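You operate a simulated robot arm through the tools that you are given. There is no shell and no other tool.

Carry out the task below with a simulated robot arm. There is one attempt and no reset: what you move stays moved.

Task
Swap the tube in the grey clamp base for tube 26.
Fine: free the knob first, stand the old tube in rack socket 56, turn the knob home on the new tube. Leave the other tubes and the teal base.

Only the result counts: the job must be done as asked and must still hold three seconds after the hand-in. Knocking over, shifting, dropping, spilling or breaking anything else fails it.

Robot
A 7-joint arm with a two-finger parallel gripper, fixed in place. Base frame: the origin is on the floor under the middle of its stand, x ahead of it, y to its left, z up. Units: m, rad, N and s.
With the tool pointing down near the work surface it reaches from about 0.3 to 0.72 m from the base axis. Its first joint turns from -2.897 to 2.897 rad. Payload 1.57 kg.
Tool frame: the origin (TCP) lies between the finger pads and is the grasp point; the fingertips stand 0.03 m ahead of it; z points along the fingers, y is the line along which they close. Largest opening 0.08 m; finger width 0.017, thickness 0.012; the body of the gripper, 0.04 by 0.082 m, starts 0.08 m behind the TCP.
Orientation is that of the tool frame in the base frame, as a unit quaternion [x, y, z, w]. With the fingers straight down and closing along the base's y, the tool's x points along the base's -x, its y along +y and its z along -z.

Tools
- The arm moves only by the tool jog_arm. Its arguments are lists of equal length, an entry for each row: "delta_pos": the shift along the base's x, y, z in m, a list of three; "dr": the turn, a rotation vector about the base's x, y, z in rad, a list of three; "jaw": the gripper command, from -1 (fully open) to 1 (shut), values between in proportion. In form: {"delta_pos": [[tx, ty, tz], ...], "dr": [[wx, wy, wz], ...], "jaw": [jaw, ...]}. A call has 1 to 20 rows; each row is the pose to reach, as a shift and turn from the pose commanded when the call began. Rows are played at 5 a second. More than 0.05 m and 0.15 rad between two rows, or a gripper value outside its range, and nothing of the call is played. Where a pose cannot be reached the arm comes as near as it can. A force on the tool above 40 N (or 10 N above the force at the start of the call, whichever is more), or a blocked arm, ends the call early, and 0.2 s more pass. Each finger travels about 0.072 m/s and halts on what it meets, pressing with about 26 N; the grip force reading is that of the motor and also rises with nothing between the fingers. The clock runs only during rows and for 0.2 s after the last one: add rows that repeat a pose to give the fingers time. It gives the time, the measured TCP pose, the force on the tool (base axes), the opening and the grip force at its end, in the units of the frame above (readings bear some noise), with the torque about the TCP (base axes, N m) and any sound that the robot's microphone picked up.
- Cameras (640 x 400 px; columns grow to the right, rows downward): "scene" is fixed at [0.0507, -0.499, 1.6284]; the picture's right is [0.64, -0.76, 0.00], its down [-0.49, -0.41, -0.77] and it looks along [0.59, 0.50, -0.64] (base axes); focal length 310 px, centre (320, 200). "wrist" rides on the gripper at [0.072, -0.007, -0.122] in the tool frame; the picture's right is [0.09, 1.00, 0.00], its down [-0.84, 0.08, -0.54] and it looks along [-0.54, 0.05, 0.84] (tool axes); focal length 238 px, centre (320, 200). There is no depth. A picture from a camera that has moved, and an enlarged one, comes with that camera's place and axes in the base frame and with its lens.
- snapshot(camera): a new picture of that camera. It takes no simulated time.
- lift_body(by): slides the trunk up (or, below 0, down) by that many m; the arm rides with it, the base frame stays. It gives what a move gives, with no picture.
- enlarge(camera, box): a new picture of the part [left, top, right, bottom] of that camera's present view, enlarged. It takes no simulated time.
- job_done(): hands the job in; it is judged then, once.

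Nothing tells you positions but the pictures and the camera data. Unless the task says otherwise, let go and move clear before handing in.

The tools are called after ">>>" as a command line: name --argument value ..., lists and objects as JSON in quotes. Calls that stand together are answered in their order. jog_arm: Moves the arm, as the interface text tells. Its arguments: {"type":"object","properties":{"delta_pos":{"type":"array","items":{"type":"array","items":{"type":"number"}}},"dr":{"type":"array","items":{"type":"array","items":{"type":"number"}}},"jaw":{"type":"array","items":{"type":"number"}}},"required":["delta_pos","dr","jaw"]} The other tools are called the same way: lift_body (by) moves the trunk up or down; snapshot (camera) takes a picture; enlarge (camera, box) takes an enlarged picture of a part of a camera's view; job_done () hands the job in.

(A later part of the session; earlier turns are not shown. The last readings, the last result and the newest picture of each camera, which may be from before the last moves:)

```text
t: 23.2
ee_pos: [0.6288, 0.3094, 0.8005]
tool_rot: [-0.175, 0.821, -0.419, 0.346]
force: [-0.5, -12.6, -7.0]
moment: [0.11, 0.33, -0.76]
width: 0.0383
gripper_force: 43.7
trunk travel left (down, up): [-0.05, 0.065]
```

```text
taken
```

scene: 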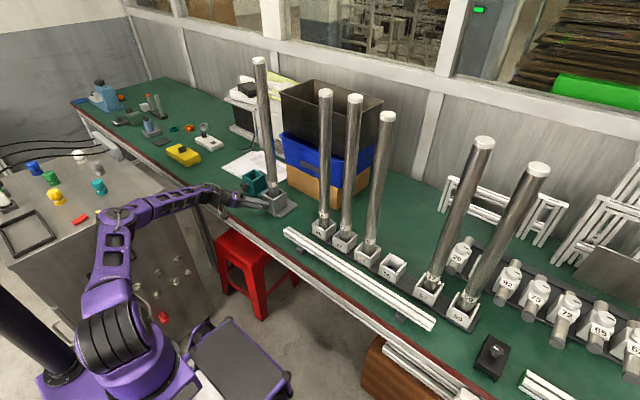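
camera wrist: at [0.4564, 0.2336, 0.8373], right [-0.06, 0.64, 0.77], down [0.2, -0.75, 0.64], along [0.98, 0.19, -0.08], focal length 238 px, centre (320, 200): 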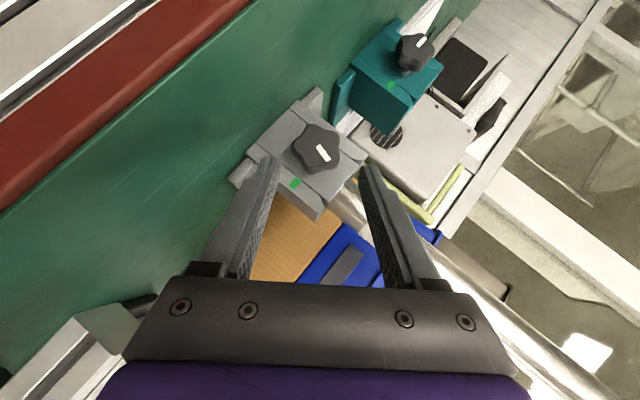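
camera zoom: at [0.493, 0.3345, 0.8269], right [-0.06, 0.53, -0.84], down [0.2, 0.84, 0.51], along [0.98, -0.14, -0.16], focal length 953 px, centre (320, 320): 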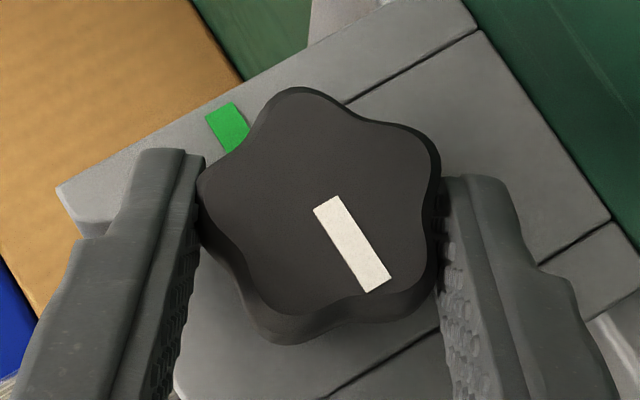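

The pointer now points straight away from the green mark, the same as the freed teal knob. I'll release, back out along the tool axis, and look at the result.

>>> jog_arm --delta_pos '[[0, 0, 0], [0, 0, 0], [-0.0142, 0.0114, 0.0083], [-0.0283, 0.0229, 0.0166], [-0.0424, 0.0343, 0.0249], [-0.0566, 0.0458, 0.0332], [-0.07, 0.04, 0.05], [-0.085, 0.035, 0.07], [-0.1, 0.03, 0.09], [-0.11, 0.02, 0.11], [-0.115, 0.01, 0.12], [-0.12, 0.0, 0.125], [-0.12, -0.008, 0.125], [-0.12, -0.008, 0.125]]' --dr '[[0, 0, 0], [0, 0, 0], [0, 0, 0], [0, 0, 0], [0, 0, 0], [0, 0, 0], [0.14, 0, 0], [0.28, 0, 0], [0.42, 0, 0], [0.56, 0, 0], [0.7, 0, 0], [0.84, 0, 0], [0.942, 0, 0], [0.942, 0, 0]]' --jaw '[-0.3, -0.3, -0.3, -0.3, -0.3, -0.3, -0.5, -1, -1, -1, -1, -1, -1, -1]'

>>> snapshot --camera "wrist"

>>> enlarge --camera "wrist" --box '[270, 85, 370, 150]'

>>> enlarge --camera "scene" --box '[250, 185, 290, 210]'

```text
t: 26.2
ee_pos: [0.5105, 0.3028, 0.9261]
tool_rot: [0.0, 0.921, 0.001, 0.388]
force: [0.6, -0.3, 0.5]
moment: [-0.01, 0.01, 0.0]
width: 0.0799
gripper_force: 0.1
trunk travel left (down, up): [-0.05, 0.065]
```

```text
taken
camera wrist: at [0.373, 0.296, 0.96], right [-0.06, 1.0, -0.06], down [0.2, 0.08, 0.98], along [0.98, 0.05, -0.2], focal length 238 px, centre (320, 200)
```

wrist: 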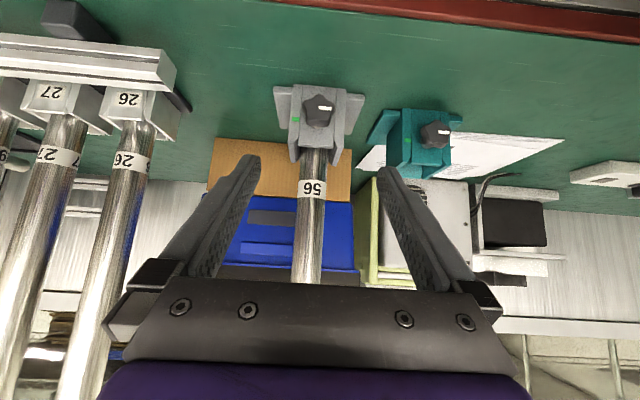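

```text
6.15 times, centred on (320, 118) of wrist
camera zoom: at [0.373, 0.296, 0.96], right [-0.06, 1.0, -0.06], down [0.2, 0.08, 0.98], along [0.98, 0.05, -0.2], focal length 1467 px, centre (320, 708)
```

zoom: 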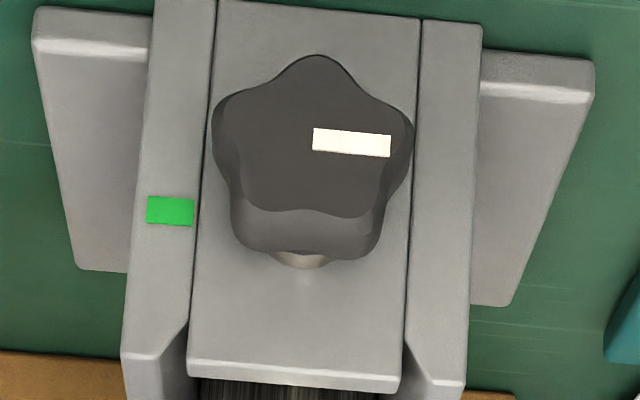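

```text
16.00 times, centred on (270, 198) of scene
camera zoom: at [0.0507, -0.499, 1.6284], right [0.64, -0.76, 0.0], down [-0.49, -0.41, -0.77], along [0.59, 0.5, -0.64], focal length 4962 px, centre (1120, 240)
```

zoom: 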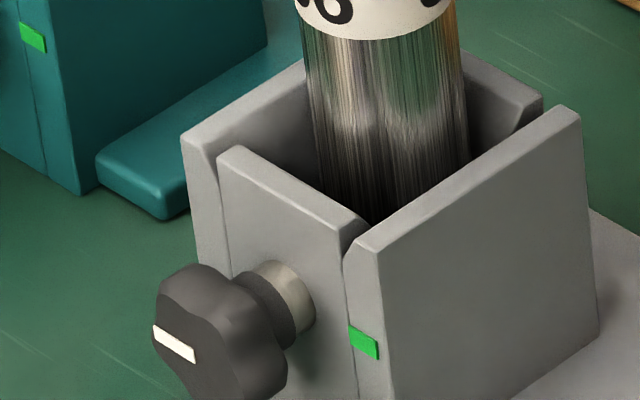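

The knob is freed, with its pointer opposite the green mark, and the base hasn't moved. Next I'll measure tube 56 and the socket 56 location more precisely.

>>> enlarge --camera "wrist" --box '[260, 140, 360, 205]'

>>> enlarge --camera "wrist" --box '[260, 215, 360, 280]'

>>> enlarge --camera "scene" --box '[235, 45, 285, 85]'

```text
6.15 times, centred on (310, 172) of wrist
camera zoom: at [0.373, 0.296, 0.96], right [-0.06, 1.0, -0.06], down [0.2, 0.08, 0.98], along [0.98, 0.05, -0.2], focal length 1467 px, centre (382, 369)
```

zoom: 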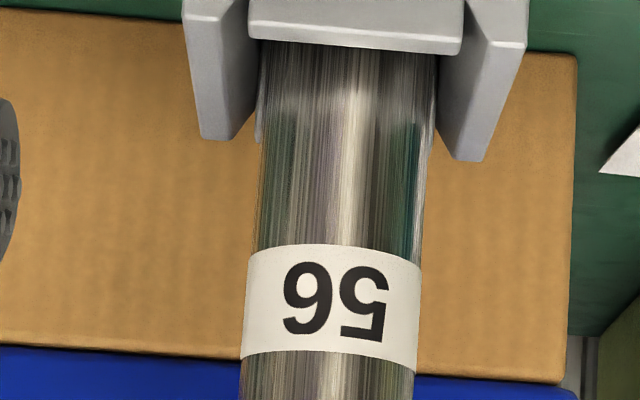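

```text
6.15 times, centred on (310, 248) of wrist
camera zoom: at [0.373, 0.296, 0.96], right [-0.06, 1.0, -0.06], down [0.2, 0.08, 0.98], along [0.98, 0.05, -0.2], focal length 1467 px, centre (382, -92)
```

zoom: 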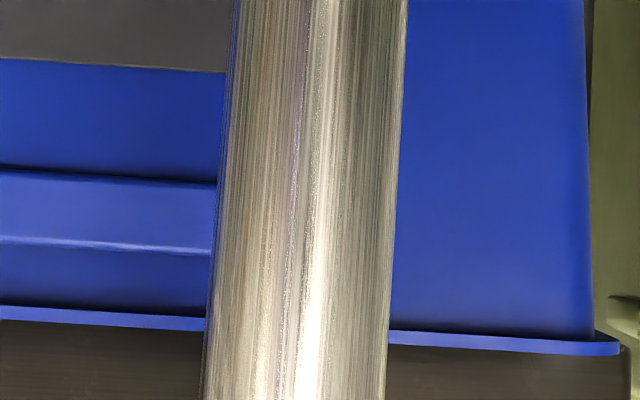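

```text
10.00 times, centred on (260, 65) of scene
camera zoom: at [0.0507, -0.499, 1.6284], right [0.64, -0.76, 0.0], down [-0.49, -0.41, -0.77], along [0.59, 0.5, -0.64], focal length 3101 px, centre (920, 1550)
```

zoom: 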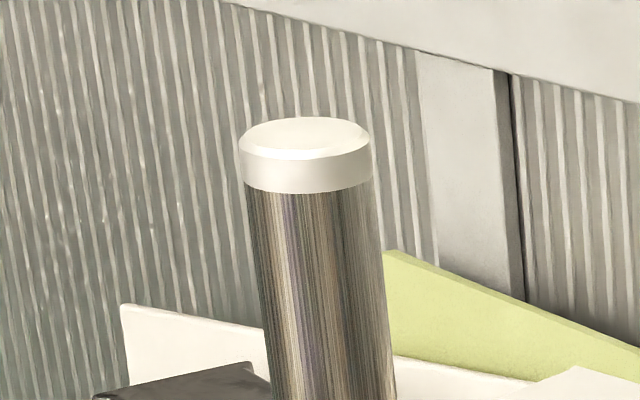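

Tube 56's axis is near (0.702, 0.300). For precise placing I'll survey the clamp, tube 26 and socket 56 with the wrist camera pointing down from the same relative pose, starting over the clamp.

>>> jog_arm --delta_pos '[[0, 0, 0.01], [0, 0, 0.02], [0.0, 0, 0.03], [0.005, 0, 0.04], [0.01, 0, 0.05], [0.015, 0, 0.05], [0.015, 0, 0.05]]' --dr '[[0, 0.135, 0], [0, 0.27, 0], [0, 0.4, 0], [0, 0.53, 0], [0, 0.66, 0], [0, 0.797, 0], [0, 0.797, 0]]' --jaw '[-1, -1, -1, -1, -1, -1, -1]'

>>> enlarge --camera "wrist" --box '[260, 200, 380, 280]'

>>> snapshot --camera "wrist"

```text
t: 27.8
ee_pos: [0.5238, 0.3041, 0.9773]
tool_rot: [-0.001, 1.0, 0.0, -0.001]
force: [-0.4, 0.2, 0.1]
moment: [-0.01, -0.04, -0.04]
width: 0.0802
gripper_force: 0.0
trunk travel left (down, up): [-0.05, 0.065]
```

```text
5.00 times, centred on (320, 240) of wrist
camera zoom: at [0.453, 0.2975, 1.0997], right [-0.09, 1.0, 0.0], down [0.84, 0.08, 0.54], along [0.54, 0.05, -0.84], focal length 1192 px, centre (320, 0)
```

zoom: 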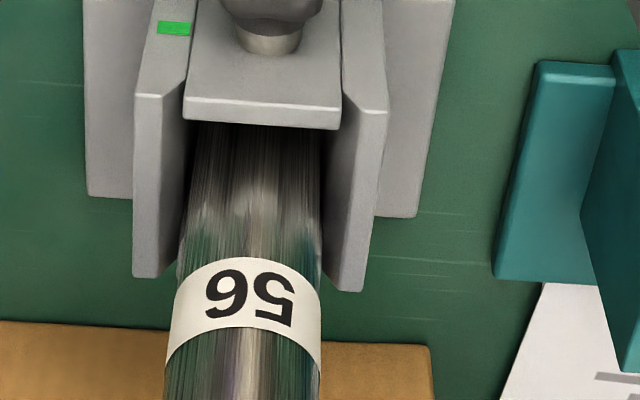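

```text
taken
camera wrist: at [0.453, 0.2975, 1.0997], right [-0.09, 1.0, 0.0], down [0.84, 0.08, 0.54], along [0.54, 0.05, -0.84], focal length 238 px, centre (320, 200)
```

wrist: 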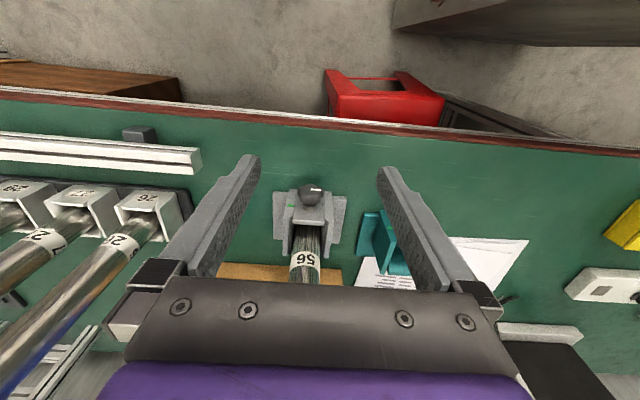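

The clamp walls run from x≈0.661 to 0.733, centred on y≈0.301, and tube 56's axis is near (0.7035, 0.300). Now I'll shift across to view tube 26's socket.

>>> jog_arm --delta_pos '[[-0.01, -0.045, 0.0], [-0.01, -0.09, 0.0], [-0.01, -0.135, 0.0], [-0.01, -0.18, 0.0], [-0.01, -0.225, 0.0], [0, -0.2633, 0.0], [0, -0.2633, 0.0]]' --dr '[[0, 0, 0], [0, 0, 0], [0, 0, 0], [0, 0, 0], [0, 0, 0], [0, 0, 0], [0, 0, 0]]' --jaw '[-1, -1, -1, -1, -1, -1, -1]'

>>> enlarge --camera "wrist" --box '[260, 200, 380, 280]'

```text
t: 29.4
ee_pos: [0.5223, 0.0366, 0.9768]
tool_rot: [0.0, 1.0, -0.001, 0.0]
force: [1.3, 0.1, 1.2]
moment: [0.0, -0.02, -0.02]
width: 0.08
gripper_force: 0.2
trunk travel left (down, up): [-0.05, 0.065]
```

```text
5.00 times, centred on (320, 240) of wrist
camera zoom: at [0.4517, 0.0309, 1.099], right [-0.09, 1.0, 0.0], down [0.84, 0.08, 0.54], along [0.54, 0.05, -0.84], focal length 1192 px, centre (320, 0)
```

zoom: 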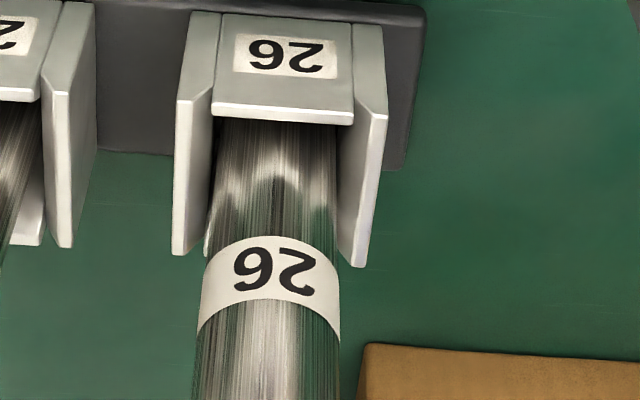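

Tube 26 is at y≈0.0405, and its socket is only slightly wider than the tube, so placing must be accurate to a millimetre or two. Now over to socket 56.

>>> jog_arm --delta_pos '[[-0.01, -0.045, 0.0], [-0.01, -0.09, 0.0], [-0.01, -0.135, 0.0], [-0.01, -0.18, 0.0], [-0.01, -0.225, 0.0], [-0.01, -0.27, 0.0], [0, -0.303, 0.0], [0, -0.303, 0.0]]' --dr '[[0, 0, 0], [0, 0, 0], [0, 0, 0], [0, 0, 0], [0, 0, 0], [0, 0, 0], [0, 0, 0], [0, 0, 0]]' --jaw '[-1, -1, -1, -1, -1, -1, -1, -1]'

>>> enlarge --camera "wrist" --box '[260, 200, 380, 280]'

>>> snapshot --camera "wrist"

```text
t: 31.2
ee_pos: [0.5263, -0.2637, 0.9751]
tool_rot: [-0.001, 1.0, 0.0, 0.0]
force: [0.4, -0.2, 0.8]
moment: [-0.01, -0.03, 0.03]
width: 0.0801
gripper_force: 0.1
trunk travel left (down, up): [-0.05, 0.065]
```

```text
5.00 times, centred on (320, 240) of wrist
camera zoom: at [0.4551, -0.2697, 1.0972], right [-0.09, 1.0, 0.0], down [0.84, 0.08, 0.54], along [0.54, 0.05, -0.84], focal length 1192 px, centre (320, 0)
```

zoom: 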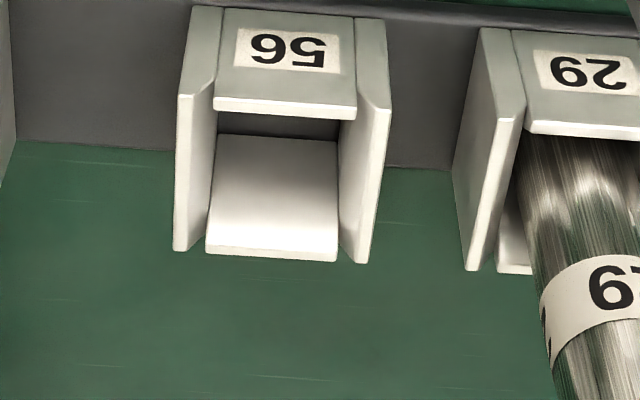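

```text
taken
camera wrist: at [0.4551, -0.2697, 1.0972], right [-0.09, 1.0, 0.0], down [0.84, 0.08, 0.54], along [0.54, 0.05, -0.84], focal length 238 px, centre (320, 200)
```

wrist: 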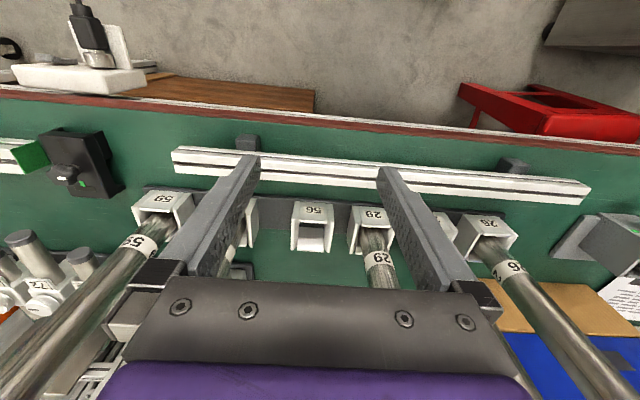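

Socket 56 is centred at about (0.711, -0.260) with its rim at z≈0.808. Now I'll go back to the clamp with the tool pitched 60° forward, stopping short of tube 56 at about z=1.09.

>>> jog_arm --delta_pos '[[0.0, 0.047, 0.0095], [0.0, 0.094, 0.019], [0.0, 0.141, 0.0285], [0.0, 0.188, 0.038], [0.0, 0.235, 0.0475], [0.0, 0.282, 0.057], [0.0, 0.329, 0.0665], [0.0, 0.376, 0.076], [0.0, 0.423, 0.0855], [0.01, 0.47, 0.095], [0.02, 0.517, 0.1045], [0.03, 0.55, 0.113], [0.04, 0.565, 0.113], [0.04, 0.565, 0.113]]' --dr '[[0, -0.08, 0], [0, -0.16, 0], [0, -0.24, 0], [0, -0.32, 0], [0, -0.4, 0], [0, -0.48, 0], [0, -0.56, 0], [0, -0.64, 0], [0, -0.72, 0], [0, -0.8, 0], [0, -0.88, 0], [0, -0.97, 0], [0, -1.047, 0], [0, -1.047, 0]]' --jaw '[-1, -1, -1, -1, -1, -1, -1, -1, -1, -1, -1, -1, -1, -1]'

>>> snapshot --camera "wrist"

>>> snapshot --camera "scene"

```text
t: 34.2
ee_pos: [0.5669, 0.3015, 1.0897]
tool_rot: [0.001, 0.866, -0.001, 0.501]
force: [0.1, -0.3, -1.2]
moment: [0.0, 0.01, -0.02]
width: 0.08
gripper_force: 0.0
trunk travel left (down, up): [-0.05, 0.065]
```

```text
taken
camera wrist: at [0.4257, 0.2962, 1.0885], right [-0.05, 1.0, -0.08], down [-0.05, 0.08, 1.0], along [1.0, 0.05, 0.05], focal length 238 px, centre (320, 200)
```

wrist: 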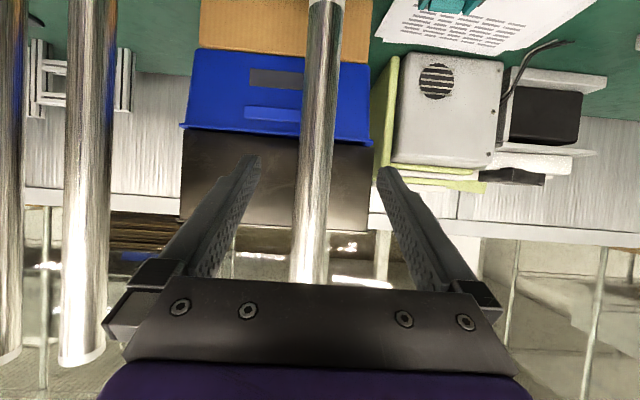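

```text
taken
```

scene: 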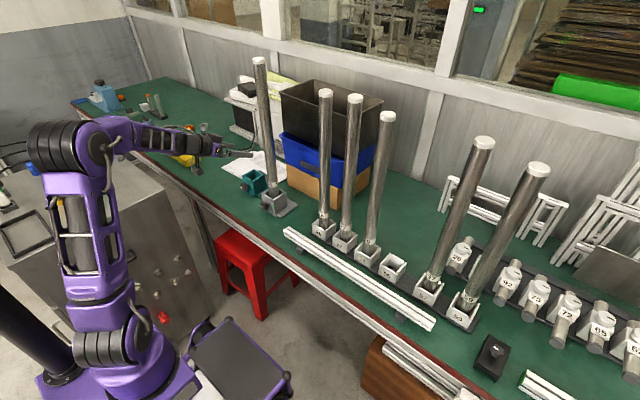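

The pose was reached, with tube 56 ahead between the open fingers. I'll check the centring.

>>> enlarge --camera "wrist" --box '[260, 160, 380, 240]'

>>> enlarge --camera "wrist" --box '[260, 0, 380, 80]'

```text
5.00 times, centred on (320, 200) of wrist
camera zoom: at [0.4257, 0.2962, 1.0885], right [-0.05, 1.0, -0.08], down [-0.05, 0.08, 1.0], along [1.0, 0.05, 0.05], focal length 1192 px, centre (320, 200)
```

zoom: 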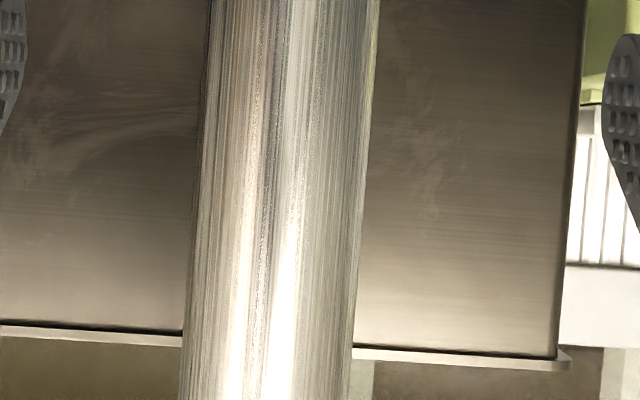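

```text
5.00 times, centred on (320, 40) of wrist
camera zoom: at [0.4257, 0.2962, 1.0885], right [-0.05, 1.0, -0.08], down [-0.05, 0.08, 1.0], along [1.0, 0.05, 0.05], focal length 1192 px, centre (320, 1000)
```

zoom: 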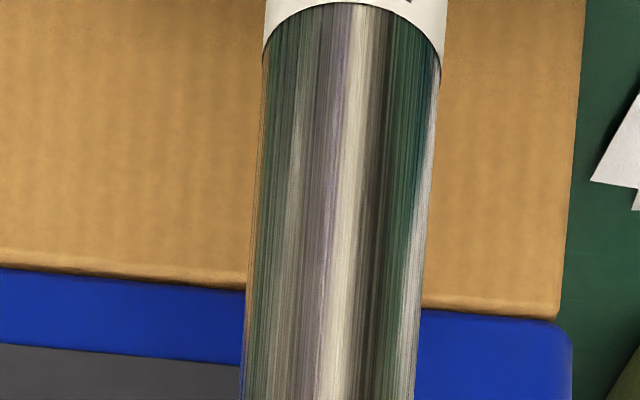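

The tube is centred between the fingers at y≈0.300. I'll advance until it is at the grasp point and then close.

>>> jog_arm --delta_pos '[[0.03, -0.001, 0], [0.06, -0.001, 0], [0.09, -0.001, 0], [0.115, -0.001, 0], [0.136, -0.001, 0], [0.136, -0.001, 0]]' --dr '[[0, 0, 0], [0, 0, 0], [0, 0, 0], [0, 0, 0], [0, 0, 0], [0, 0, 0]]' --jaw '[-1, -1, -1, -1, -1, -1]'

>>> snapshot --camera "wrist"

>>> enlarge --camera "scene" --box '[200, 90, 340, 180]'

```text
t: 35.6
ee_pos: [0.7004, 0.2997, 1.0891]
tool_rot: [0.001, 0.866, -0.001, 0.5]
force: [0.0, 0.4, -0.2]
moment: [0.02, -0.03, -0.01]
width: 0.08
gripper_force: 0.1
trunk travel left (down, up): [-0.05, 0.065]
```

```text
taken
camera wrist: at [0.5598, 0.294, 1.0885], right [-0.04, 1.0, -0.08], down [-0.05, 0.08, 1.0], along [1.0, 0.05, 0.05], focal length 238 px, centre (320, 200)
```

wrist: 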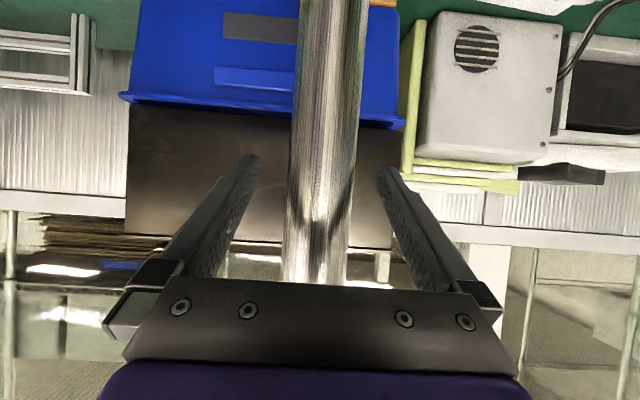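

```text
4.44 times, centred on (270, 135) of scene
camera zoom: at [0.0507, -0.499, 1.6284], right [0.64, -0.76, 0.0], down [-0.49, -0.41, -0.77], along [0.59, 0.5, -0.64], focal length 1378 px, centre (542, 489)
```

zoom: 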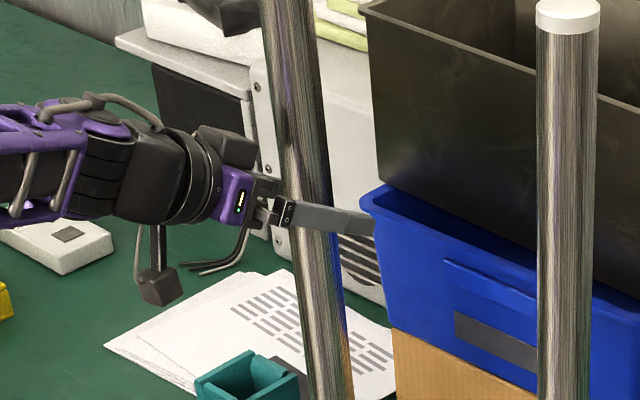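

The tube is between the pads. I'll close on it.

>>> jog_arm --delta_pos '[[0, 0, 0], [0, 0, 0], [0, 0, 0], [0, 0, 0], [0, 0, 0]]' --dr '[[0, 0, 0], [0, 0, 0], [0, 0, 0], [0, 0, 0], [0, 0, 0]]' --jaw '[-0.5, 0.0, 0.5, 1.0, 1.0]'

>>> snapshot --camera "wrist"

```text
t: 36.8
ee_pos: [0.7009, 0.2996, 1.0902]
tool_rot: [0.0, 0.866, 0.0, 0.5]
force: [-0.1, -0.9, 0.3]
moment: [-0.04, -0.1, -0.02]
width: 0.0392
gripper_force: 26.8
trunk travel left (down, up): [-0.05, 0.065]
```

```text
taken
camera wrist: at [0.5595, 0.294, 1.0886], right [-0.04, 1.0, -0.08], down [-0.05, 0.08, 1.0], along [1.0, 0.05, 0.05], focal length 238 px, centre (320, 200)
```

wrist: 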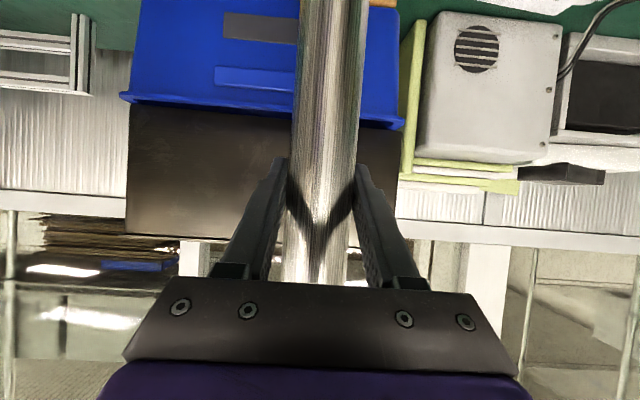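

Gripped, with a tube diameter of 0.039 m. I'll lift a little first and check that the clamp really releases it.

>>> jog_arm --delta_pos '[[0, 0, 0.003], [0, 0, 0.006], [0, 0, 0.01], [0, 0, 0.015], [0, 0, 0.015]]' --dr '[[0, 0, 0], [0, 0, 0], [0, 0, 0], [0, 0, 0], [0, 0, 0]]' --jaw '[1, 1, 1, 1, 1]'

>>> enlarge --camera "scene" --box '[240, 160, 300, 215]'

>>> enlarge --camera "scene" --box '[235, 45, 285, 85]'

```text
t: 38.0
ee_pos: [0.7003, 0.3015, 1.1047]
tool_rot: [0.001, 0.866, 0.0, 0.499]
force: [-1.3, 0.6, -6.3]
moment: [-0.04, 0.25, 0.0]
width: 0.0392
gripper_force: 26.3
trunk travel left (down, up): [-0.05, 0.065]
```

```text
7.27 times, centred on (270, 188) of scene
camera zoom: at [0.0507, -0.499, 1.6284], right [0.64, -0.76, 0.0], down [-0.49, -0.41, -0.77], along [0.59, 0.5, -0.64], focal length 2256 px, centre (684, 291)
```

zoom: 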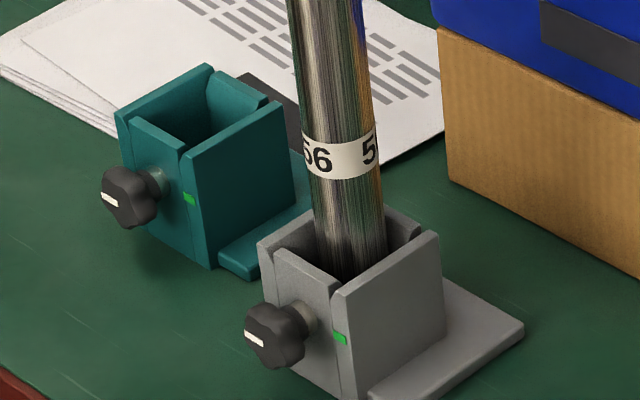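

```text
10.00 times, centred on (260, 65) of scene
camera zoom: at [0.0507, -0.499, 1.6284], right [0.64, -0.76, 0.0], down [-0.49, -0.41, -0.77], along [0.59, 0.5, -0.64], focal length 3101 px, centre (920, 1550)
```

zoom: 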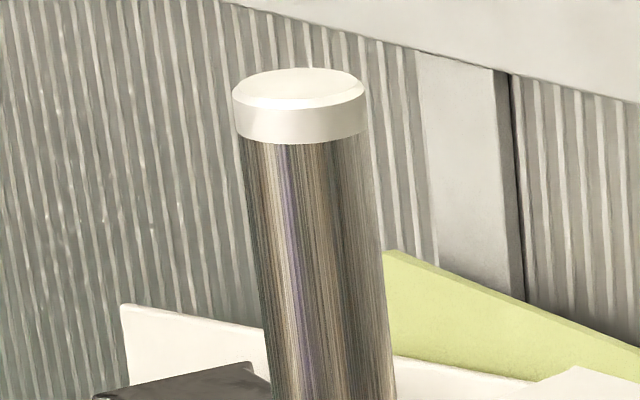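

The tube came up freely at about 0.64 kg and the base stayed put. I'll lift it well clear of the clamp.

>>> jog_arm --delta_pos '[[0, 0, 0.015], [0, 0, 0.03], [0, 0, 0.045], [0, 0, 0.06], [0, 0, 0.075], [0, 0, 0.09], [0, 0, 0.1], [0, 0, 0.1]]' --dr '[[0, 0, 0], [0, 0, 0], [0, 0, 0], [0, 0, 0], [0, 0, 0], [0, 0, 0], [0, 0, 0], [0, 0, 0]]' --jaw '[1, 1, 1, 1, 1, 1, 1, 1]'

>>> enlarge --camera "scene" --box '[230, 130, 310, 215]'

>>> snapshot --camera "scene"

```text
t: 39.8
ee_pos: [0.7005, 0.3005, 1.2043]
tool_rot: [0.001, 0.866, 0.0, 0.499]
force: [0.3, -0.3, -5.8]
moment: [-0.02, 0.05, 0.0]
width: 0.039
gripper_force: 26.2
trunk travel left (down, up): [-0.05, 0.065]
```

```text
4.71 times, centred on (270, 172) of scene
camera zoom: at [0.0507, -0.499, 1.6284], right [0.64, -0.76, 0.0], down [-0.49, -0.41, -0.77], along [0.59, 0.5, -0.64], focal length 1459 px, centre (555, 329)
```

zoom: 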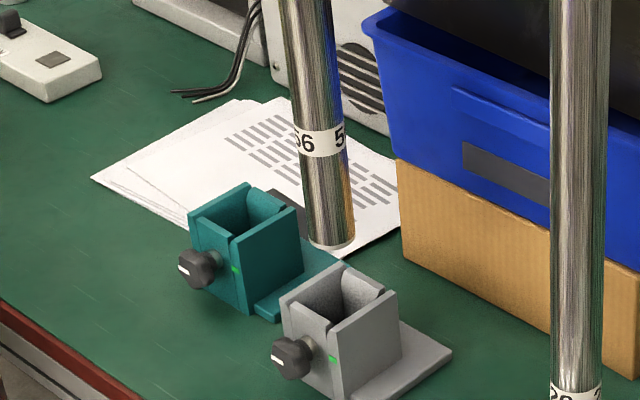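

```text
taken
```

scene: 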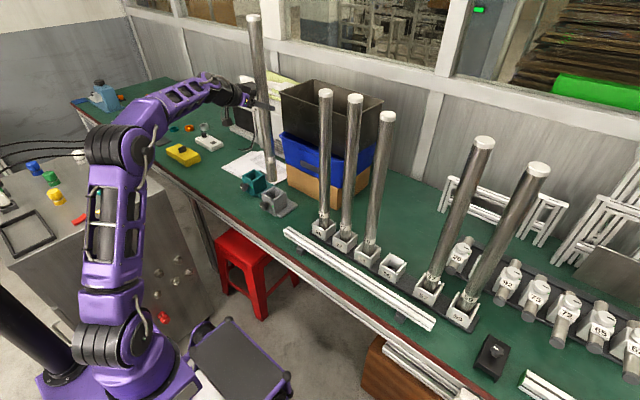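

Tube 56 is fully out, with its bottom at z≈0.88. I'll pull back to x≈0.55 and carry it along in front of the rack to y≈-0.26.

>>> jog_arm --delta_pos '[[-0.02, 0, 0], [-0.055, 0, 0], [-0.09, 0, 0], [-0.125, 0, 0], [-0.15, 0, 0], [-0.15, -0.02, 0], [-0.15, -0.055, 0], [-0.15, -0.095, 0], [-0.15, -0.135, 0], [-0.15, -0.175, 0], [-0.15, -0.215, 0], [-0.15, -0.255, 0], [-0.15, -0.295, 0], [-0.15, -0.335, 0], [-0.15, -0.375, 0], [-0.15, -0.415, 0], [-0.15, -0.455, 0], [-0.15, -0.495, 0], [-0.15, -0.535, 0], [-0.15, -0.56, 0]]' --dr '[[0, 0, 0], [0, 0, 0], [0, 0, 0], [0, 0, 0], [0, 0, 0], [0, 0, 0], [0, 0, 0], [0, 0, 0], [0, 0, 0], [0, 0, 0], [0, 0, 0], [0, 0, 0], [0, 0, 0], [0, 0, 0], [0, 0, 0], [0, 0, 0], [0, 0, 0], [0, 0, 0], [0, 0, 0], [0, 0, 0]]' --jaw '[1, 1, 1, 1, 1, 1, 1, 1, 1, 1, 1, 1, 1, 1, 1, 1, 1, 1, 1, 1]'

>>> snapshot --camera "scene"

>>> snapshot --camera "wrist"

```text
t: 44.0
ee_pos: [0.5502, -0.2581, 1.2053]
tool_rot: [0.001, 0.866, 0.001, 0.499]
force: [-0.9, 1.1, -5.7]
moment: [-0.01, 0.01, -0.02]
width: 0.0391
gripper_force: 26.3
trunk travel left (down, up): [-0.05, 0.065]
```

```text
taken
```

scene: 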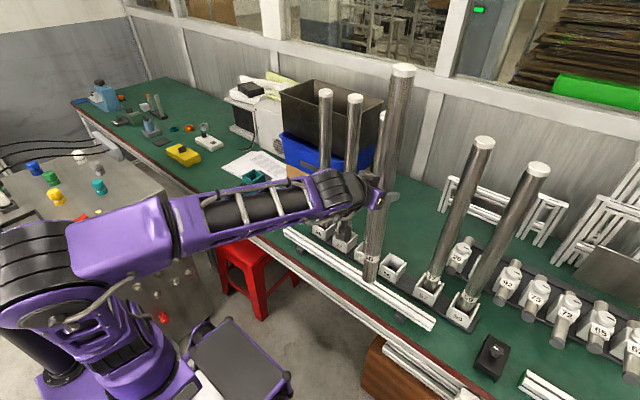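

```text
taken
camera wrist: at [0.4095, -0.2646, 1.2037], right [-0.05, 1.0, -0.08], down [-0.05, 0.08, 1.0], along [1.0, 0.05, 0.05], focal length 238 px, centre (320, 200)
```

wrist: 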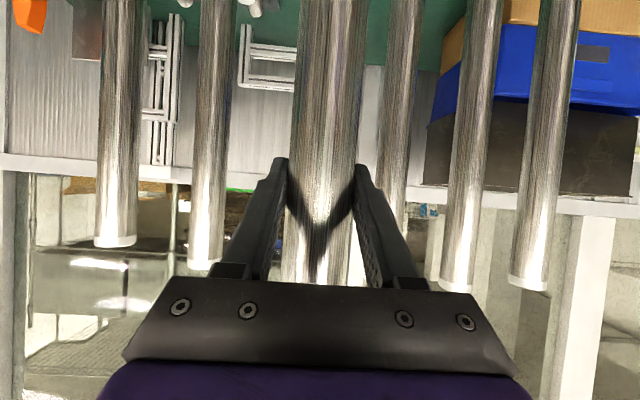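

The tube is in front of the gap above socket 56. I'll advance it between tubes 29 and 57, still high, and then check alignment.

>>> jog_arm --delta_pos '[[0.02, -0.0005, 0], [0.05, -0.0005, 0], [0.08, -0.0005, 0], [0.11, -0.0005, 0], [0.135, -0.0005, 0], [0.15, -0.0005, 0], [0.159, -0.0005, 0], [0.159, -0.0005, 0], [0.159, -0.0005, 0]]' --dr '[[0, 0, 0], [0, 0, 0], [0, 0, 0], [0, 0, 0], [0, 0, 0], [0, 0, 0], [0, 0, 0], [0, 0, 0], [0, 0, 0]]' --jaw '[1, 1, 1, 1, 1, 1, 1, 1, 1]'

>>> enlarge --camera "scene" --box '[355, 220, 435, 290]'

>>> snapshot --camera "wrist"

>>> snapshot --camera "scene"

```text
t: 46.0
ee_pos: [0.7082, -0.2584, 1.2041]
tool_rot: [0.001, 0.866, 0.0, 0.5]
force: [-0.4, 0.4, -5.3]
moment: [0.01, 0.02, 0.01]
width: 0.0392
gripper_force: 25.9
trunk travel left (down, up): [-0.05, 0.065]
```

```text
5.71 times, centred on (395, 255) of scene
camera zoom: at [0.0507, -0.499, 1.6284], right [0.64, -0.76, 0.0], down [-0.49, -0.41, -0.77], along [0.59, 0.5, -0.64], focal length 1772 px, centre (-109, -114)
```

zoom: 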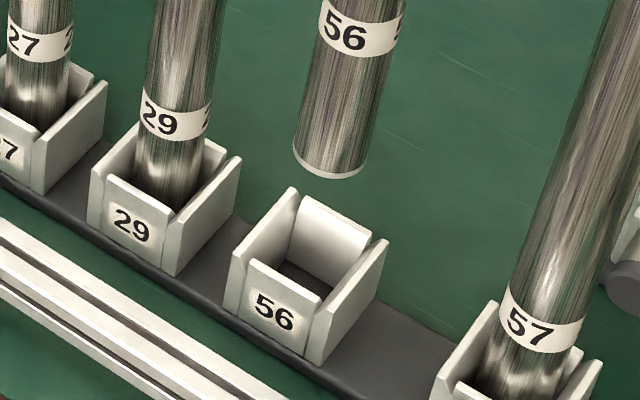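

```text
taken
camera wrist: at [0.5678, -0.2652, 1.2029], right [-0.04, 1.0, -0.08], down [-0.05, 0.08, 1.0], along [1.0, 0.05, 0.05], focal length 238 px, centre (320, 200)
```

wrist: 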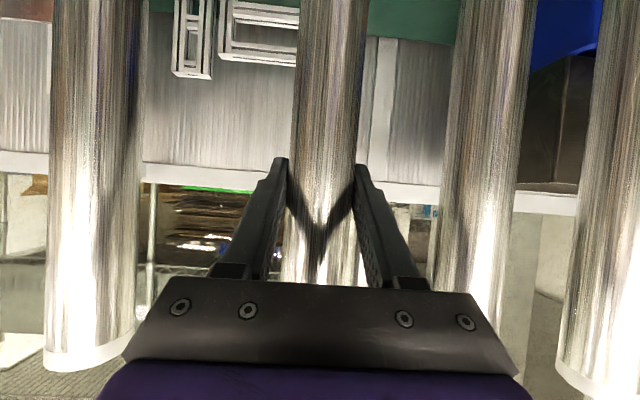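

```text
taken
```

scene: 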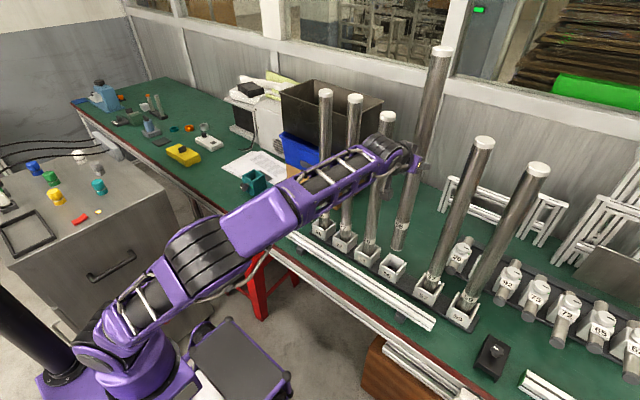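

The tube hangs above socket 56 with good side clearance. I'll zoom in to judge the x and y alignment before lowering.

>>> enlarge --camera "scene" --box '[376, 235, 416, 260]'

>>> enlarge --camera "scene" --box '[376, 250, 416, 275]'

>>> enlarge --camera "scene" --box '[355, 235, 395, 260]'

```text
16.00 times, centred on (396, 248) of scene
camera zoom: at [0.0507, -0.499, 1.6284], right [0.64, -0.76, 0.0], down [-0.49, -0.41, -0.77], along [0.59, 0.5, -0.64], focal length 4962 px, centre (-896, -560)
```

zoom: 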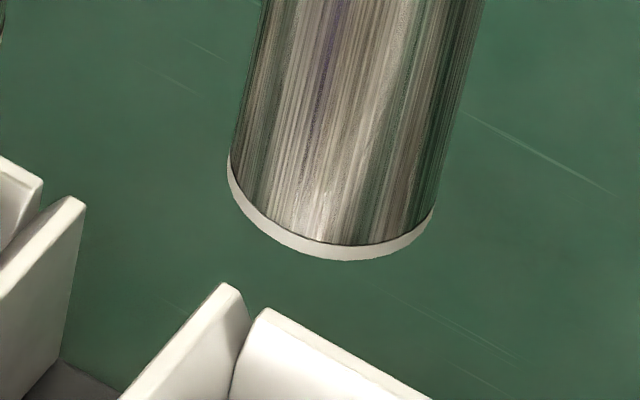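

```text
16.00 times, centred on (396, 262) of scene
camera zoom: at [0.0507, -0.499, 1.6284], right [0.64, -0.76, 0.0], down [-0.49, -0.41, -0.77], along [0.59, 0.5, -0.64], focal length 4962 px, centre (-896, -800)
```

zoom: 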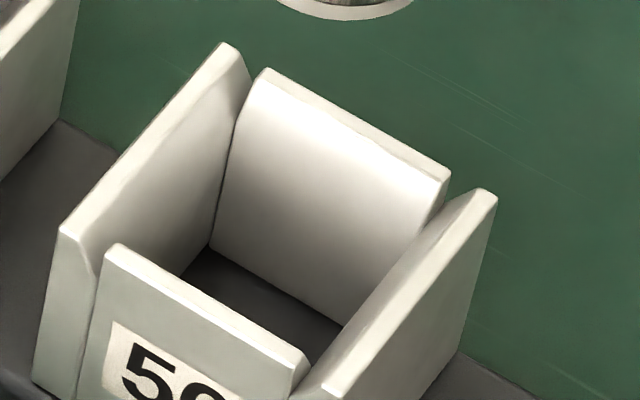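

```text
16.00 times, centred on (375, 248) of scene
camera zoom: at [0.0507, -0.499, 1.6284], right [0.64, -0.76, 0.0], down [-0.49, -0.41, -0.77], along [0.59, 0.5, -0.64], focal length 4962 px, centre (-560, -560)
```

zoom: 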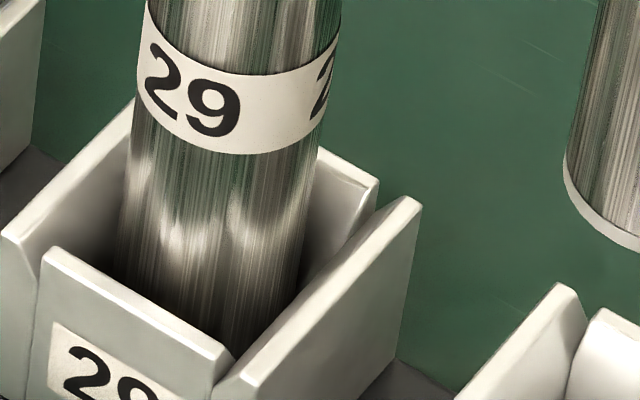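

By my estimates the tube axis is at about (0.711, -0.258) and the socket centre at about (0.711, -0.260), so they nearly coincide. I'll shift slightly and lower to just above the rim, then look again.

>>> jog_arm --delta_pos '[[0, -0.001, -0.01], [0, -0.001, -0.025], [0, -0.001, -0.04], [0, -0.001, -0.055], [0, -0.001, -0.065], [0, -0.001, -0.07], [0, -0.001, -0.07]]' --dr '[[0, 0, 0], [0, 0, 0], [0, 0, 0], [0, 0, 0], [0, 0, 0], [0, 0, 0], [0, 0, 0]]' --jaw '[1, 1, 1, 1, 1, 1, 1]'

>>> enlarge --camera "scene" --box '[376, 245, 416, 275]'

>>> enlarge --camera "scene" --box '[340, 230, 420, 280]'

```text
t: 47.6
ee_pos: [0.7086, -0.2609, 1.1345]
tool_rot: [0.001, 0.866, -0.001, 0.5]
force: [0.3, 0.1, -5.4]
moment: [-0.02, 0.0, 0.02]
width: 0.0391
gripper_force: 26.4
trunk travel left (down, up): [-0.05, 0.065]
```

```text
13.33 times, centred on (396, 260) of scene
camera zoom: at [0.0507, -0.499, 1.6284], right [0.64, -0.76, 0.0], down [-0.49, -0.41, -0.77], along [0.59, 0.5, -0.64], focal length 4135 px, centre (-693, -600)
```

zoom: 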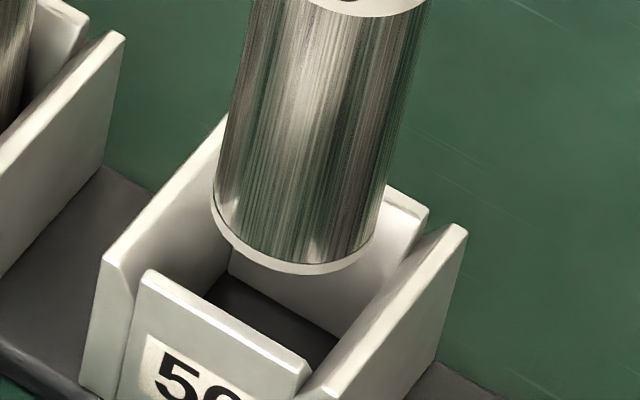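

```text
8.00 times, centred on (380, 255) of scene
camera zoom: at [0.0507, -0.499, 1.6284], right [0.64, -0.76, 0.0], down [-0.49, -0.41, -0.77], along [0.59, 0.5, -0.64], focal length 2481 px, centre (-160, -240)
```

zoom: 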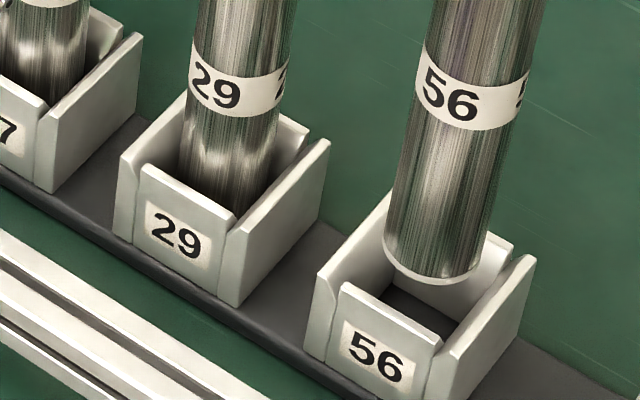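

The tube end is right above the opening, about 1 mm too far towards -y. I'll nudge it +1 mm and lower into the socket slowly.

>>> jog_arm --delta_pos '[[0, 0.001, -0.004], [0, 0.001, -0.009], [0, 0.001, -0.014], [0, 0.001, -0.019], [0, 0.001, -0.024], [0, 0.001, -0.03], [0, 0.001, -0.03]]' --dr '[[0, 0, 0], [0, 0, 0], [0, 0, 0], [0, 0, 0], [0, 0, 0], [0, 0, 0], [0, 0, 0]]' --jaw '[1, 1, 1, 1, 1, 1, 1]'

>>> enlarge --camera "scene" --box '[376, 245, 416, 275]'

```text
t: 49.2
ee_pos: [0.7096, -0.2597, 1.1062]
tool_rot: [0.001, 0.866, 0.0, 0.499]
force: [2.2, 0.5, -4.4]
moment: [-0.08, -0.52, -0.01]
width: 0.039
gripper_force: 26.0
trunk travel left (down, up): [-0.05, 0.065]
```

```text
13.33 times, centred on (396, 260) of scene
camera zoom: at [0.0507, -0.499, 1.6284], right [0.64, -0.76, 0.0], down [-0.49, -0.41, -0.77], along [0.59, 0.5, -0.64], focal length 4135 px, centre (-693, -600)
```

zoom: 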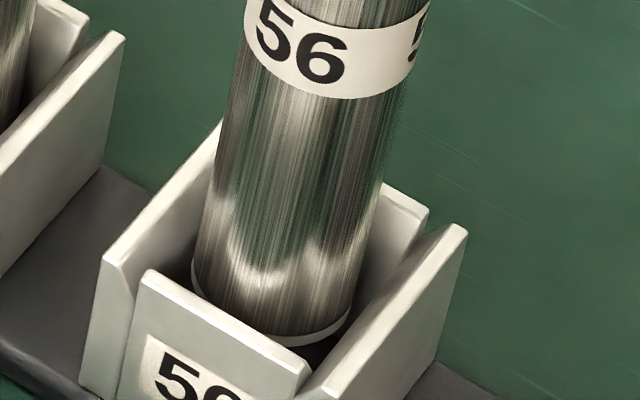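

The tube has entered the socket. A small +x force at its bottom shows it touching the front plate, so I'll ease +3 mm in x and continue down.

>>> jog_arm --delta_pos '[[0.0015, 0, 0], [0.003, 0, 0], [0.003, 0, 0]]' --dr '[[0, 0, 0], [0, 0, 0], [0, 0, 0]]' --jaw '[1, 1, 1]'

```text
t: 50.0
ee_pos: [0.7132, -0.261, 1.1043]
tool_rot: [0.001, 0.866, 0.0, 0.5]
force: [0.0, -0.4, -5.1]
moment: [-0.01, 0.04, -0.03]
width: 0.0391
gripper_force: 26.3
trunk travel left (down, up): [-0.05, 0.065]
```

No side load now. Lowering the rest of the way in small steps until it seats.

>>> jog_arm --delta_pos '[[0, 0, -0.004], [0, 0, -0.008], [0, 0, -0.012], [0, 0, -0.016], [0, 0, -0.02], [0, 0, -0.024], [0, 0, -0.028], [0, 0, -0.028]]' --dr '[[0, 0, 0], [0, 0, 0], [0, 0, 0], [0, 0, 0], [0, 0, 0], [0, 0, 0], [0, 0, 0], [0, 0, 0]]' --jaw '[1, 1, 1, 1, 1, 1, 1, 1]'

>>> enlarge --camera "scene" --box '[340, 230, 420, 280]'

```text
t: 51.8
ee_pos: [0.7126, -0.2611, 1.0773]
tool_rot: [0.001, 0.866, 0.0, 0.5]
force: [0.1, -0.3, -5.0]
moment: [0.04, 0.03, -0.02]
width: 0.0392
gripper_force: 25.9
trunk travel left (down, up): [-0.05, 0.065]
```

```text
8.00 times, centred on (380, 255) of scene
camera zoom: at [0.0507, -0.499, 1.6284], right [0.64, -0.76, 0.0], down [-0.49, -0.41, -0.77], along [0.59, 0.5, -0.64], focal length 2481 px, centre (-160, -240)
```

zoom: 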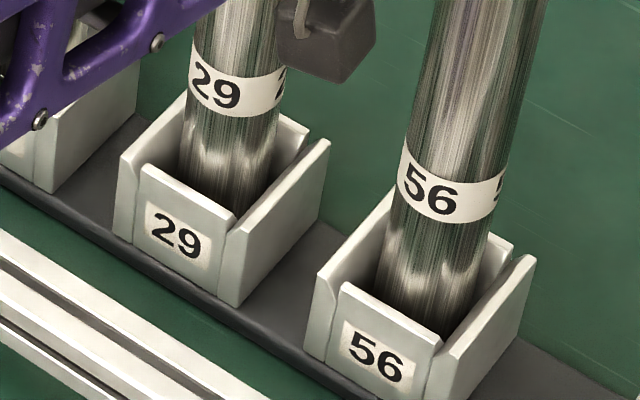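

By comparison with tube 29 it still sits roughly 13 mm high. Continuing down until I feel the floor.

>>> jog_arm --delta_pos '[[0, 0, -0.003], [0, 0, -0.006], [0, 0, -0.009], [0, 0, -0.012], [0, 0, -0.014], [0, 0, -0.014]]' --dr '[[0, 0, 0], [0, 0, 0], [0, 0, 0], [0, 0, 0], [0, 0, 0], [0, 0, 0]]' --jaw '[1, 1, 1, 1, 1, 1]'

>>> enlarge --camera "scene" --box '[340, 230, 420, 280]'

```text
t: 53.2
ee_pos: [0.7117, -0.2602, 1.0673]
tool_rot: [0.0, 0.864, -0.001, 0.503]
force: [-0.2, -2.2, 15.8]
moment: [-0.07, 0.11, -0.04]
width: 0.0392
gripper_force: 26.4
trunk travel left (down, up): [-0.05, 0.065]
```

```text
8.00 times, centred on (380, 255) of scene
camera zoom: at [0.0507, -0.499, 1.6284], right [0.64, -0.76, 0.0], down [-0.49, -0.41, -0.77], along [0.59, 0.5, -0.64], focal length 2481 px, centre (-160, -240)
```

zoom: 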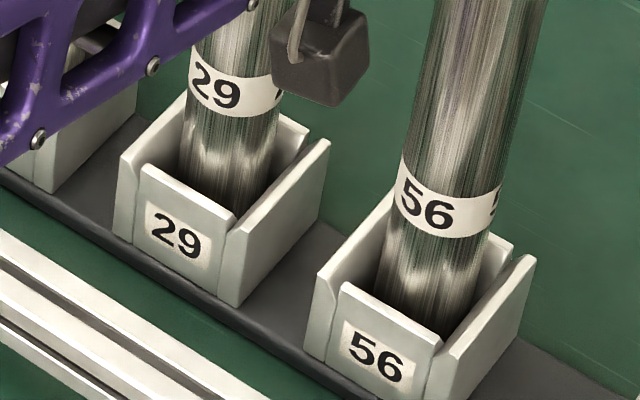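

The tube is seated on the socket floor, with its label at the same height as tube 29's. I'll take off the downward push, release gently and back straight out.

>>> jog_arm --delta_pos '[[0, 0, 0.002], [0, 0, 0.0035], [0, 0, 0.0035], [0, 0, 0.0035], [0, 0, 0.0035], [0, 0, 0.0035]]' --dr '[[0, 0, 0], [0, 0, 0], [0, 0, 0], [0, 0, 0], [0, 0, 0], [0, 0, 0]]' --jaw '[1, 1, 0.0, -0.3, -0.6, -0.6]'

>>> snapshot --camera "wrist"

```text
t: 54.6
ee_pos: [0.7133, -0.2614, 1.0674]
tool_rot: [0.001, 0.866, 0.0, 0.5]
force: [0.1, -0.2, 0.3]
moment: [-0.04, 0.0, 0.02]
width: 0.0643
gripper_force: 0.0
trunk travel left (down, up): [-0.05, 0.065]
```

```text
taken
camera wrist: at [0.5713, -0.2665, 1.0655], right [-0.04, 1.0, -0.08], down [-0.05, 0.08, 1.0], along [1.0, 0.05, 0.05], focal length 238 px, centre (320, 200)
```

wrist: 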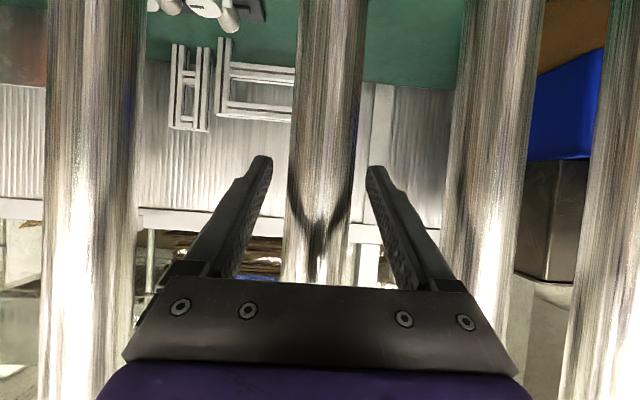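

Tube 56 stands in its socket. I'll back out and move over in front of tube 26.

>>> jog_arm --delta_pos '[[-0.025, 0, 0], [-0.06, 0, 0], [-0.1, 0, 0], [-0.14, 0, 0], [-0.145, 0.03, 0], [-0.145, 0.07, 0], [-0.145, 0.11, 0], [-0.145, 0.15, -0.003], [-0.145, 0.19, -0.006], [-0.145, 0.23, -0.009], [-0.145, 0.27, -0.012], [-0.145, 0.301, -0.012], [-0.145, 0.301, -0.012]]' --dr '[[0, 0, 0], [0, 0, 0], [0, 0, 0], [0, 0, 0], [0, 0, 0], [0, 0, 0], [0, 0, 0], [0, 0, 0], [0, 0, 0], [0, 0, 0], [0, 0, 0], [0, 0, 0], [0, 0, 0]]' --jaw '[-0.6, -0.6, -0.6, -0.6, -0.6, -0.6, -0.6, -0.6, -0.6, -0.6, -0.6, -0.6, -0.6]'

>>> enlarge --camera "wrist" --box '[240, 150, 400, 250]'

>>> snapshot --camera "scene"

>>> enlarge --camera "scene" --box '[340, 230, 440, 300]'

```text
t: 57.4
ee_pos: [0.5684, 0.0408, 1.0534]
tool_rot: [0.0, 0.866, 0.0, 0.5]
force: [-0.1, 0.7, 0.2]
moment: [-0.01, 0.03, -0.03]
width: 0.064
gripper_force: 0.0
trunk travel left (down, up): [-0.05, 0.065]
```

```text
4.00 times, centred on (320, 200) of wrist
camera zoom: at [0.4271, 0.0345, 1.0521], right [-0.04, 1.0, -0.08], down [-0.05, 0.08, 1.0], along [1.0, 0.05, 0.05], focal length 953 px, centre (320, 200)
```

zoom: 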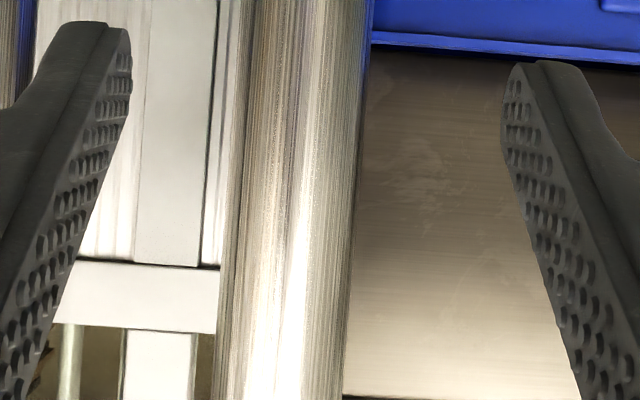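

```text
taken
```

scene: 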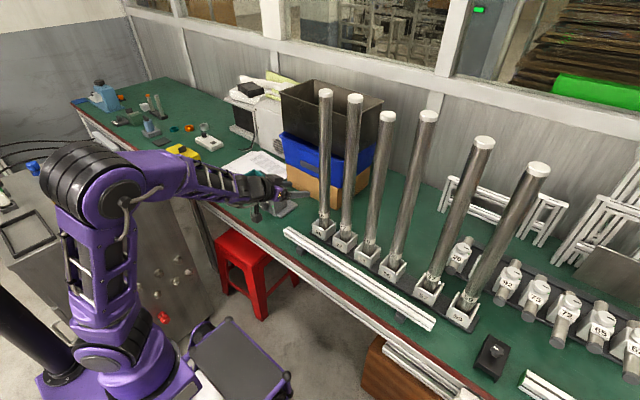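

```text
5.71 times, centred on (390, 265) of scene
camera zoom: at [0.0507, -0.499, 1.6284], right [0.64, -0.76, 0.0], down [-0.49, -0.41, -0.77], along [0.59, 0.5, -0.64], focal length 1772 px, centre (-80, -171)
```

zoom: 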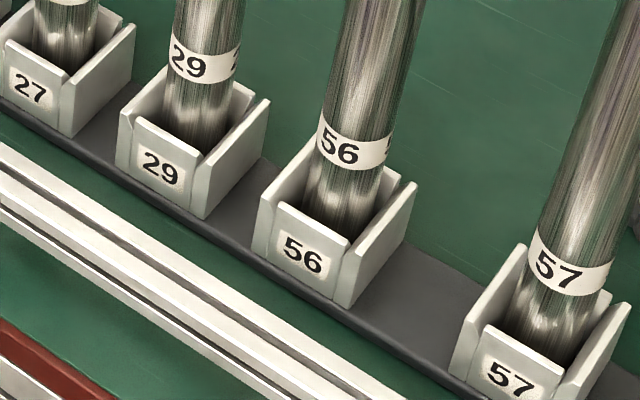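

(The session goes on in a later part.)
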